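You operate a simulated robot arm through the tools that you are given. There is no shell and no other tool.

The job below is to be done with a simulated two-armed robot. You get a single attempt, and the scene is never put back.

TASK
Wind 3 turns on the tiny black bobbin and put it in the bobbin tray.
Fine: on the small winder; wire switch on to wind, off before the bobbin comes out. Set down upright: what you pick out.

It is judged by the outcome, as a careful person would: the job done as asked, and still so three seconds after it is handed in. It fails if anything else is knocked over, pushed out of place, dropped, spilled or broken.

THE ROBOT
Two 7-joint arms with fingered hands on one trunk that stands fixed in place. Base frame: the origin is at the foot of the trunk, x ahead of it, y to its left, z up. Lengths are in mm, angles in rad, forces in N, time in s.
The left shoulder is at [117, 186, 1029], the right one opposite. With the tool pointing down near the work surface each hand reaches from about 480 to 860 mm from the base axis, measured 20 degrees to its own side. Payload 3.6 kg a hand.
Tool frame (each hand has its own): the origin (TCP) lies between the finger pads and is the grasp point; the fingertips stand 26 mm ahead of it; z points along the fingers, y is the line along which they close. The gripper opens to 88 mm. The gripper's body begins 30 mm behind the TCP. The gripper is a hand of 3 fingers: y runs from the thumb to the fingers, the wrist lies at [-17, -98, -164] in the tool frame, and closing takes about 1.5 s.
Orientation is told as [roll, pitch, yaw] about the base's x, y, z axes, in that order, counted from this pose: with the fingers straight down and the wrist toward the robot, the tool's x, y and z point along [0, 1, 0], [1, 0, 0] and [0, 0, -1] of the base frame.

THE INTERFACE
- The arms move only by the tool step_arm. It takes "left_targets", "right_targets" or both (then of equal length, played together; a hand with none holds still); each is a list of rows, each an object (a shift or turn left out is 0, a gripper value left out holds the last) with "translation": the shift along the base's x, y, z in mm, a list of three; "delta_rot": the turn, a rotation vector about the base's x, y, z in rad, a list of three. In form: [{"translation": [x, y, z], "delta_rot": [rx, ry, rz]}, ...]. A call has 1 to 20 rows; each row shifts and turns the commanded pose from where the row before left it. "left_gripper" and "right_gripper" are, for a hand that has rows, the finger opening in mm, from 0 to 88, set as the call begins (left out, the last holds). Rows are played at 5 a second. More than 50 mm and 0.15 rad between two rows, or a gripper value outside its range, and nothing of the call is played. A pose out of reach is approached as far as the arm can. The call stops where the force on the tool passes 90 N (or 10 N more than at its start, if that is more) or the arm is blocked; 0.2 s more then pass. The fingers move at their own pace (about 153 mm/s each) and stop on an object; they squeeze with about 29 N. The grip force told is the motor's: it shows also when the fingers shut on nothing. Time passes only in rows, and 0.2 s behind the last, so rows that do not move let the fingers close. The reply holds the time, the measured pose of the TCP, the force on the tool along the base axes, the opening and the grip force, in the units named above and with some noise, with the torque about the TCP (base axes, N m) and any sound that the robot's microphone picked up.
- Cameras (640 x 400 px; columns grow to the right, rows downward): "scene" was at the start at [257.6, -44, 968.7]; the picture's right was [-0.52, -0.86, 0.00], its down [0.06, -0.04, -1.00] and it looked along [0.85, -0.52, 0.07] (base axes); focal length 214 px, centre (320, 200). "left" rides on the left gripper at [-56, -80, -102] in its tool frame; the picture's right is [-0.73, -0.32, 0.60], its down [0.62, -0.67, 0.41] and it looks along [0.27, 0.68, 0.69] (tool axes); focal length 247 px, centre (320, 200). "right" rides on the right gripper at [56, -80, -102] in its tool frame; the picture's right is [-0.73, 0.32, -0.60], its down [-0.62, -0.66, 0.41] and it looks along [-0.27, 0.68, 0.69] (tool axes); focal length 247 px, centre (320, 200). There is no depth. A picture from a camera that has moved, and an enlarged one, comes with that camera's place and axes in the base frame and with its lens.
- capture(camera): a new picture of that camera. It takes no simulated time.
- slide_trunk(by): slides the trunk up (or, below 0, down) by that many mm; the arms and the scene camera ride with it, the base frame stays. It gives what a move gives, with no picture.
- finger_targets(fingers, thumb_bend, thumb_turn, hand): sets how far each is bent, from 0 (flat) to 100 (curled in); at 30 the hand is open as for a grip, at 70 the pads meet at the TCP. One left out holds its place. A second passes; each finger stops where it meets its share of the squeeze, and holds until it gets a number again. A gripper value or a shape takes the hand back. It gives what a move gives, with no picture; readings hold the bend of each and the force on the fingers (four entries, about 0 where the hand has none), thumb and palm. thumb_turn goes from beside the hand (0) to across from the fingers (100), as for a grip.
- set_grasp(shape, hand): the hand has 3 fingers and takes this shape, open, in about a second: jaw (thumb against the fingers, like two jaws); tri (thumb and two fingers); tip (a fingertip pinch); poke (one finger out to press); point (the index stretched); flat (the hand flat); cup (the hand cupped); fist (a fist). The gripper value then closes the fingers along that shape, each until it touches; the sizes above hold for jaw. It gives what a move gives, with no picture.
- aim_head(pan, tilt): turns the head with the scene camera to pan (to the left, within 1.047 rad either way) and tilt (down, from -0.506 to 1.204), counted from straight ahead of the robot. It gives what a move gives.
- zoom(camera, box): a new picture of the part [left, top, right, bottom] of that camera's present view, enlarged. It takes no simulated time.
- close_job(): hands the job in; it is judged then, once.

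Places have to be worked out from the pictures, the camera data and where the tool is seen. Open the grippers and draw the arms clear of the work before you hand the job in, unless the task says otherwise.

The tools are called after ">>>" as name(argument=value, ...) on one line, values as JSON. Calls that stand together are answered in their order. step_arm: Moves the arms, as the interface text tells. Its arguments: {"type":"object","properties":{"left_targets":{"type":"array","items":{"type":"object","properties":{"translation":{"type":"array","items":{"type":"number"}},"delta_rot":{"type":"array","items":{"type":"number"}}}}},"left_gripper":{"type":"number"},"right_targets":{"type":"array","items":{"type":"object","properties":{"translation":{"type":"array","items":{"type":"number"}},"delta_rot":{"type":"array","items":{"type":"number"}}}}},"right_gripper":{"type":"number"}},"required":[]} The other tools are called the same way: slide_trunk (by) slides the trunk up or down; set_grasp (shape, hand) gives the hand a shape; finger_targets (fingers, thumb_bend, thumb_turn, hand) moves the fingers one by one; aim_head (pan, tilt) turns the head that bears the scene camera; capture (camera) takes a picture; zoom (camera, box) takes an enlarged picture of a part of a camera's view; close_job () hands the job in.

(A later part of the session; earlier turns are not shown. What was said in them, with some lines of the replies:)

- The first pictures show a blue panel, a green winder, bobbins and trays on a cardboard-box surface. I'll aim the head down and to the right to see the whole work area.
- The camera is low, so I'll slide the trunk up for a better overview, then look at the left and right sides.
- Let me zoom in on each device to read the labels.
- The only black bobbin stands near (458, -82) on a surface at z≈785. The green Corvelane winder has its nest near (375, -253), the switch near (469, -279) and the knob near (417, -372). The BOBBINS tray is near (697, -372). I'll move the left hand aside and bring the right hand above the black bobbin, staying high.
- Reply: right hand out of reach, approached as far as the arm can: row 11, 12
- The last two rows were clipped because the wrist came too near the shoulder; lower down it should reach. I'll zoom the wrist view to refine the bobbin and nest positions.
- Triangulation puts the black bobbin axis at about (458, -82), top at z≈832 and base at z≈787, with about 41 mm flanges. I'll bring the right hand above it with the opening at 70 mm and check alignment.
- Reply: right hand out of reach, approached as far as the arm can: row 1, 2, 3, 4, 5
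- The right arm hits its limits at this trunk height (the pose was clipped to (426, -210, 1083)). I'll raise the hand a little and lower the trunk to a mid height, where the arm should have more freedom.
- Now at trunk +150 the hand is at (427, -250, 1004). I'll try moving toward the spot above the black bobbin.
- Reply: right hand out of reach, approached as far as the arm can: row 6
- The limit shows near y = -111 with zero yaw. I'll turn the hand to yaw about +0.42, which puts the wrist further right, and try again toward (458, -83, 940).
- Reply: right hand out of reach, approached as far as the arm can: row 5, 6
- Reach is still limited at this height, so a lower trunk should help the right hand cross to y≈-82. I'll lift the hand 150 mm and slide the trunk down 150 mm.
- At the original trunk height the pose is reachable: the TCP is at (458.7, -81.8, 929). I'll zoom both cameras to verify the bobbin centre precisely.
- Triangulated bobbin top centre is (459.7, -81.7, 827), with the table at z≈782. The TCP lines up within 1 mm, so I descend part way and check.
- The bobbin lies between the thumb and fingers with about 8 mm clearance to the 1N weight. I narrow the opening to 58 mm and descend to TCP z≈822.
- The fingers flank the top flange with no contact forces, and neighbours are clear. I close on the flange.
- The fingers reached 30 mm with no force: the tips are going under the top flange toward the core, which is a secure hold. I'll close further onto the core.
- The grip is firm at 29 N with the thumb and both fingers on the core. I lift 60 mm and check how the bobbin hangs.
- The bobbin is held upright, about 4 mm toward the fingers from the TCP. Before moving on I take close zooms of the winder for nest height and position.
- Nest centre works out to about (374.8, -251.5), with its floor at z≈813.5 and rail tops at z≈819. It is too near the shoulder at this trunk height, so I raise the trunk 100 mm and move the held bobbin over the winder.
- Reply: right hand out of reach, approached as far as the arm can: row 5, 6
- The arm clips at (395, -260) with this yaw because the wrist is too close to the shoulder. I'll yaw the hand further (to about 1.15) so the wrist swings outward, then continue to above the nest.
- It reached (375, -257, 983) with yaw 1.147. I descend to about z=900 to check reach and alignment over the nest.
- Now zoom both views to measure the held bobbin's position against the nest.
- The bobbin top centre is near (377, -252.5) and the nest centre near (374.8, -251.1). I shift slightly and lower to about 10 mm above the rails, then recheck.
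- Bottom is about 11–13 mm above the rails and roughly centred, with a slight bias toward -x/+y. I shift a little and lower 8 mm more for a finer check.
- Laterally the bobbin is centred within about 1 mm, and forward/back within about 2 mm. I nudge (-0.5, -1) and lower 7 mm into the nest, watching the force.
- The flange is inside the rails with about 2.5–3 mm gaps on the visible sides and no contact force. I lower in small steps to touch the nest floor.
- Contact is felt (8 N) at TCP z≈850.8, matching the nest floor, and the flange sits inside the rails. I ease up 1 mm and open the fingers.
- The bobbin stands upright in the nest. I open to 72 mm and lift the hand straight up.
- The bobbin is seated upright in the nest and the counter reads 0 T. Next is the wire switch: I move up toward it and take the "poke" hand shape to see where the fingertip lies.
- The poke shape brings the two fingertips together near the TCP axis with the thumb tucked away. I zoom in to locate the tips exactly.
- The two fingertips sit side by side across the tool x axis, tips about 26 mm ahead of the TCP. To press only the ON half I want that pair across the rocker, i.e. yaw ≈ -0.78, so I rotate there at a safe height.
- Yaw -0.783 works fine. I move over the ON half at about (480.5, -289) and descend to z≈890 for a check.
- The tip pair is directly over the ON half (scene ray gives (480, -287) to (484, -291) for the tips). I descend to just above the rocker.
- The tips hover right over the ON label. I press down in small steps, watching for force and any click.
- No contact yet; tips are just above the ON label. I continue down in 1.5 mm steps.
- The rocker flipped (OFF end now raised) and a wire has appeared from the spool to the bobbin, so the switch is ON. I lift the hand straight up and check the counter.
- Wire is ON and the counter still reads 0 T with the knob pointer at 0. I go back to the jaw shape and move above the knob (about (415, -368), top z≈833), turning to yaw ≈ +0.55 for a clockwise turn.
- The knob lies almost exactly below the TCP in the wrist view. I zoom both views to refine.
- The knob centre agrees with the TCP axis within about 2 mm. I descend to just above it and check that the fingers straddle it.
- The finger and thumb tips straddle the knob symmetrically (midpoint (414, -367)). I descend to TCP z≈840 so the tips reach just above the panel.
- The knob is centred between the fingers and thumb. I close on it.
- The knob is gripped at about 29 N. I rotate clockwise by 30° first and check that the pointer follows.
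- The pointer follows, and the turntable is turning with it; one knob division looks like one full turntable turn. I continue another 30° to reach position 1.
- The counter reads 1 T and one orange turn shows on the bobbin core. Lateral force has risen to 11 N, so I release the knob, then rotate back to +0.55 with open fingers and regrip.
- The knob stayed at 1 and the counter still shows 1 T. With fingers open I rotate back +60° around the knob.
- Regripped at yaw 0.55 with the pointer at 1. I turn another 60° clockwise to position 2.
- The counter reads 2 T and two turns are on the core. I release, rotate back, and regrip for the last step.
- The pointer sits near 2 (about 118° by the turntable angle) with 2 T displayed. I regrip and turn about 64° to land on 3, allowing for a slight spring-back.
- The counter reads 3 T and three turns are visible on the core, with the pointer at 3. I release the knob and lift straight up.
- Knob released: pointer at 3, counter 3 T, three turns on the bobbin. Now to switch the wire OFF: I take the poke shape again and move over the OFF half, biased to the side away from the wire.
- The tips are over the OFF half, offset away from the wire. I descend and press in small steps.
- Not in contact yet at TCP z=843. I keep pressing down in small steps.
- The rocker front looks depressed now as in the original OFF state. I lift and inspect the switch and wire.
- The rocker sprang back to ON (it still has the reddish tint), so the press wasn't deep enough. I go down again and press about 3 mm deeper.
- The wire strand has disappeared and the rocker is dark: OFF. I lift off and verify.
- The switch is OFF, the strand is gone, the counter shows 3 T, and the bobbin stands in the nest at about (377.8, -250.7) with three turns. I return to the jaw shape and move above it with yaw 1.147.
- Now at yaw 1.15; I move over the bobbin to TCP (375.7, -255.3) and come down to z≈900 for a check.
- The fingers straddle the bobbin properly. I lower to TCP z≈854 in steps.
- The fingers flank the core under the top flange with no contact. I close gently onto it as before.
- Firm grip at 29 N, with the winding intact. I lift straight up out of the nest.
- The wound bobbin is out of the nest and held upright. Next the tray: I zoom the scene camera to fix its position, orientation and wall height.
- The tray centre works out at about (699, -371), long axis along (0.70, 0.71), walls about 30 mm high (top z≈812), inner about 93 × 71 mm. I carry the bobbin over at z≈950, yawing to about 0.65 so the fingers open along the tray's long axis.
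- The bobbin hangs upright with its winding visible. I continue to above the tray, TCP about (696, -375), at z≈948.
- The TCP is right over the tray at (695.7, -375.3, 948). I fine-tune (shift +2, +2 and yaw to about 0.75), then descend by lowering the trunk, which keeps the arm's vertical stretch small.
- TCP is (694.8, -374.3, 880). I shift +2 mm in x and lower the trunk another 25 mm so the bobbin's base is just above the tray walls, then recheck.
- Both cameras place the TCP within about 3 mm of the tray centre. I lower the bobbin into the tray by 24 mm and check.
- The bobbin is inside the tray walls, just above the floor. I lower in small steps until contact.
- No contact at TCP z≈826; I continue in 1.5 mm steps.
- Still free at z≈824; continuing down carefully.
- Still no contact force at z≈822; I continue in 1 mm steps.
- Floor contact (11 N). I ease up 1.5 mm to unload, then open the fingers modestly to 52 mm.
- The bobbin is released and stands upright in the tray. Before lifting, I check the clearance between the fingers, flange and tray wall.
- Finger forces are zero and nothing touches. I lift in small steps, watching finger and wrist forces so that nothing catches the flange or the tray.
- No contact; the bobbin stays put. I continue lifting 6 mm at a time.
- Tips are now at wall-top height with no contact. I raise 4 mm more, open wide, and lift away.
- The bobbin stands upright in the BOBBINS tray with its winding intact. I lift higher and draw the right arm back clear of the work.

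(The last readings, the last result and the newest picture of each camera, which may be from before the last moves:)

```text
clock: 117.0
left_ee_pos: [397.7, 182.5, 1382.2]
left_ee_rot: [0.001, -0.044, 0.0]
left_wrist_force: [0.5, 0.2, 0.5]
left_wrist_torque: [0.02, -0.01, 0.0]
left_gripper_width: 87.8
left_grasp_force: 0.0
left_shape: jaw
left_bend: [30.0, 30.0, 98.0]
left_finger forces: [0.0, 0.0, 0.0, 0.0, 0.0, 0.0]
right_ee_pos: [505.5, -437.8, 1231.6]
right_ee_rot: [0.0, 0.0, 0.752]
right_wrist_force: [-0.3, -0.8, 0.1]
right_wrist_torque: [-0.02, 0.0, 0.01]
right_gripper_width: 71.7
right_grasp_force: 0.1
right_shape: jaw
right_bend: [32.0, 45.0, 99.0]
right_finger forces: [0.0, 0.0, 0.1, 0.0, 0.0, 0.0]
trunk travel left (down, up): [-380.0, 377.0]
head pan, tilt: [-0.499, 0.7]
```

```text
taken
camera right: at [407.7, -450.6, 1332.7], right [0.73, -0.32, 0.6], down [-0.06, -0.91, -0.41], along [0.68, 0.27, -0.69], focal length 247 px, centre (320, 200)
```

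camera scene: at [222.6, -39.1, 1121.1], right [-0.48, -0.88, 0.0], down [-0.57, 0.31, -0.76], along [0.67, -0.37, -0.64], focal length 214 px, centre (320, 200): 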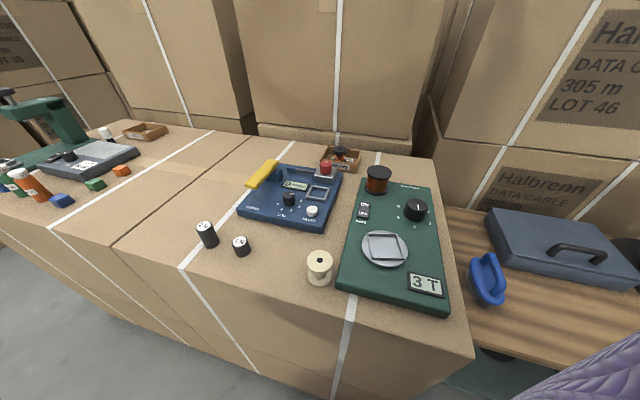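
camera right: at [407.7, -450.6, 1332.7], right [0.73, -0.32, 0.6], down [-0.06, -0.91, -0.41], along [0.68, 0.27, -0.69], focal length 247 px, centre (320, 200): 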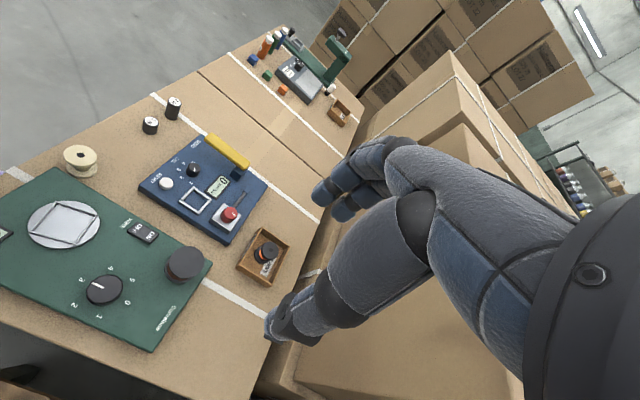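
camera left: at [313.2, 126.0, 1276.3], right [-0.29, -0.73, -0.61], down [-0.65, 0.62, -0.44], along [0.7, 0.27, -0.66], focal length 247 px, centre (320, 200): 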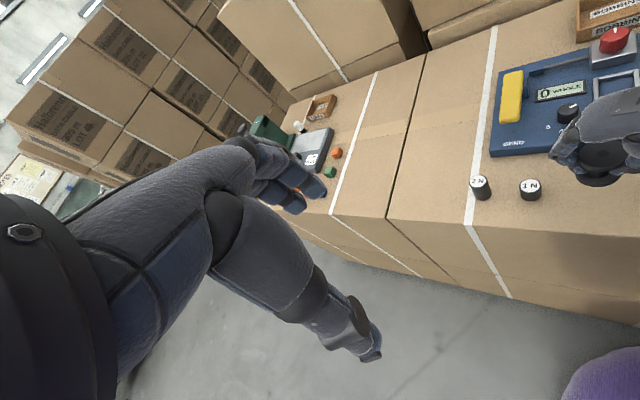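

I check the final state up close: tray, switch, counter and the other objects.

>>> zoom(camera="scene", box=[300, 130, 396, 190])

>>> zoom(camera="right", box=[200, 200, 320, 300])

>>> zoom(camera="scene", box=[180, 150, 460, 320])

```text
6.67 times, centred on (348, 160) of scene
camera zoom: at [222.6, -39.1, 1121.1], right [-0.48, -0.88, 0.0], down [-0.57, 0.31, -0.76], along [0.67, -0.37, -0.64], focal length 1430 px, centre (133, 467)
```

zoom: 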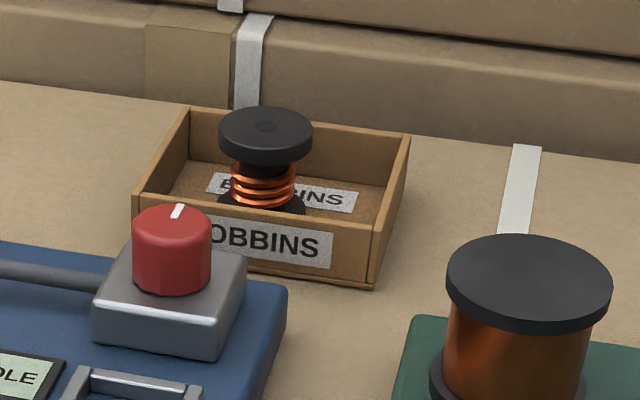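

```text
4.00 times, centred on (260, 250) of right
camera zoom: at [407.7, -450.6, 1332.7], right [0.73, -0.32, 0.6], down [-0.06, -0.91, -0.41], along [0.68, 0.27, -0.69], focal length 988 px, centre (560, 0)
```

zoom: 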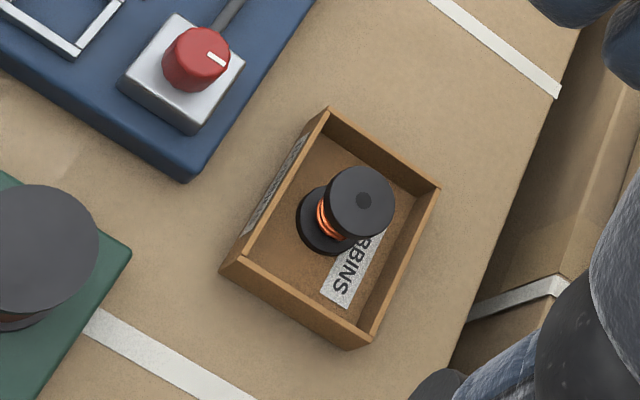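

```text
2.29 times, centred on (320, 235) of scene
camera zoom: at [222.6, -39.1, 1121.1], right [-0.48, -0.88, 0.0], down [-0.57, 0.31, -0.76], along [0.67, -0.37, -0.64], focal length 490 px, centre (320, 120)
```

zoom: 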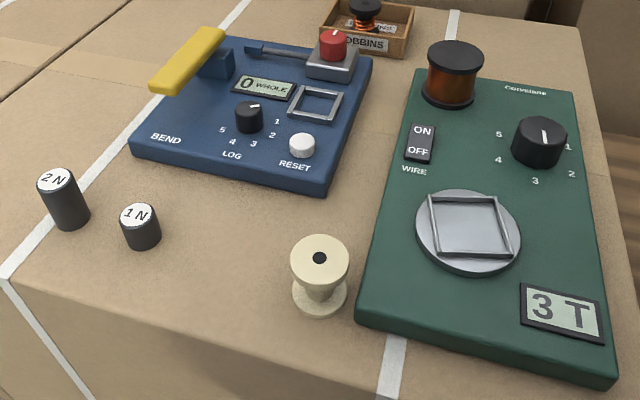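

The bobbin stands upright in the BOBBINS tray with its three turns. The wire switch is OFF, the counter shows 3 T, and nothing else has moved. Both hands are open and clear, so I hand the job in.

>>> close_job()

```text
The job is handed in.
```

The tiny black bobbin now has 3 turns of wire on it and is standing upright in the BOBBINS tray. I've handed the job in.

- **Winding:** I wound it on the green Corvelane winder. With the wire switch on, I turned the knob from 0 to 3, and the counter reads 3 T. By the turntable angle, the knob settled about 2° short of the 3 mark.
- **Wire switch:** My first press on OFF didn't latch, so I pressed again. The switch was off and the wire strand gone before I took the bobbin out.
- **Grip:** I picked the wound bobbin up by its core, with the fingers over the winding. In the last pictures the turns look intact.
- **Everything else:** The cream bobbin, the 1 N and 2 N weights and the blue device look undisturbed. I left the winder's knob at 3. Both hands are open and clear of the work.
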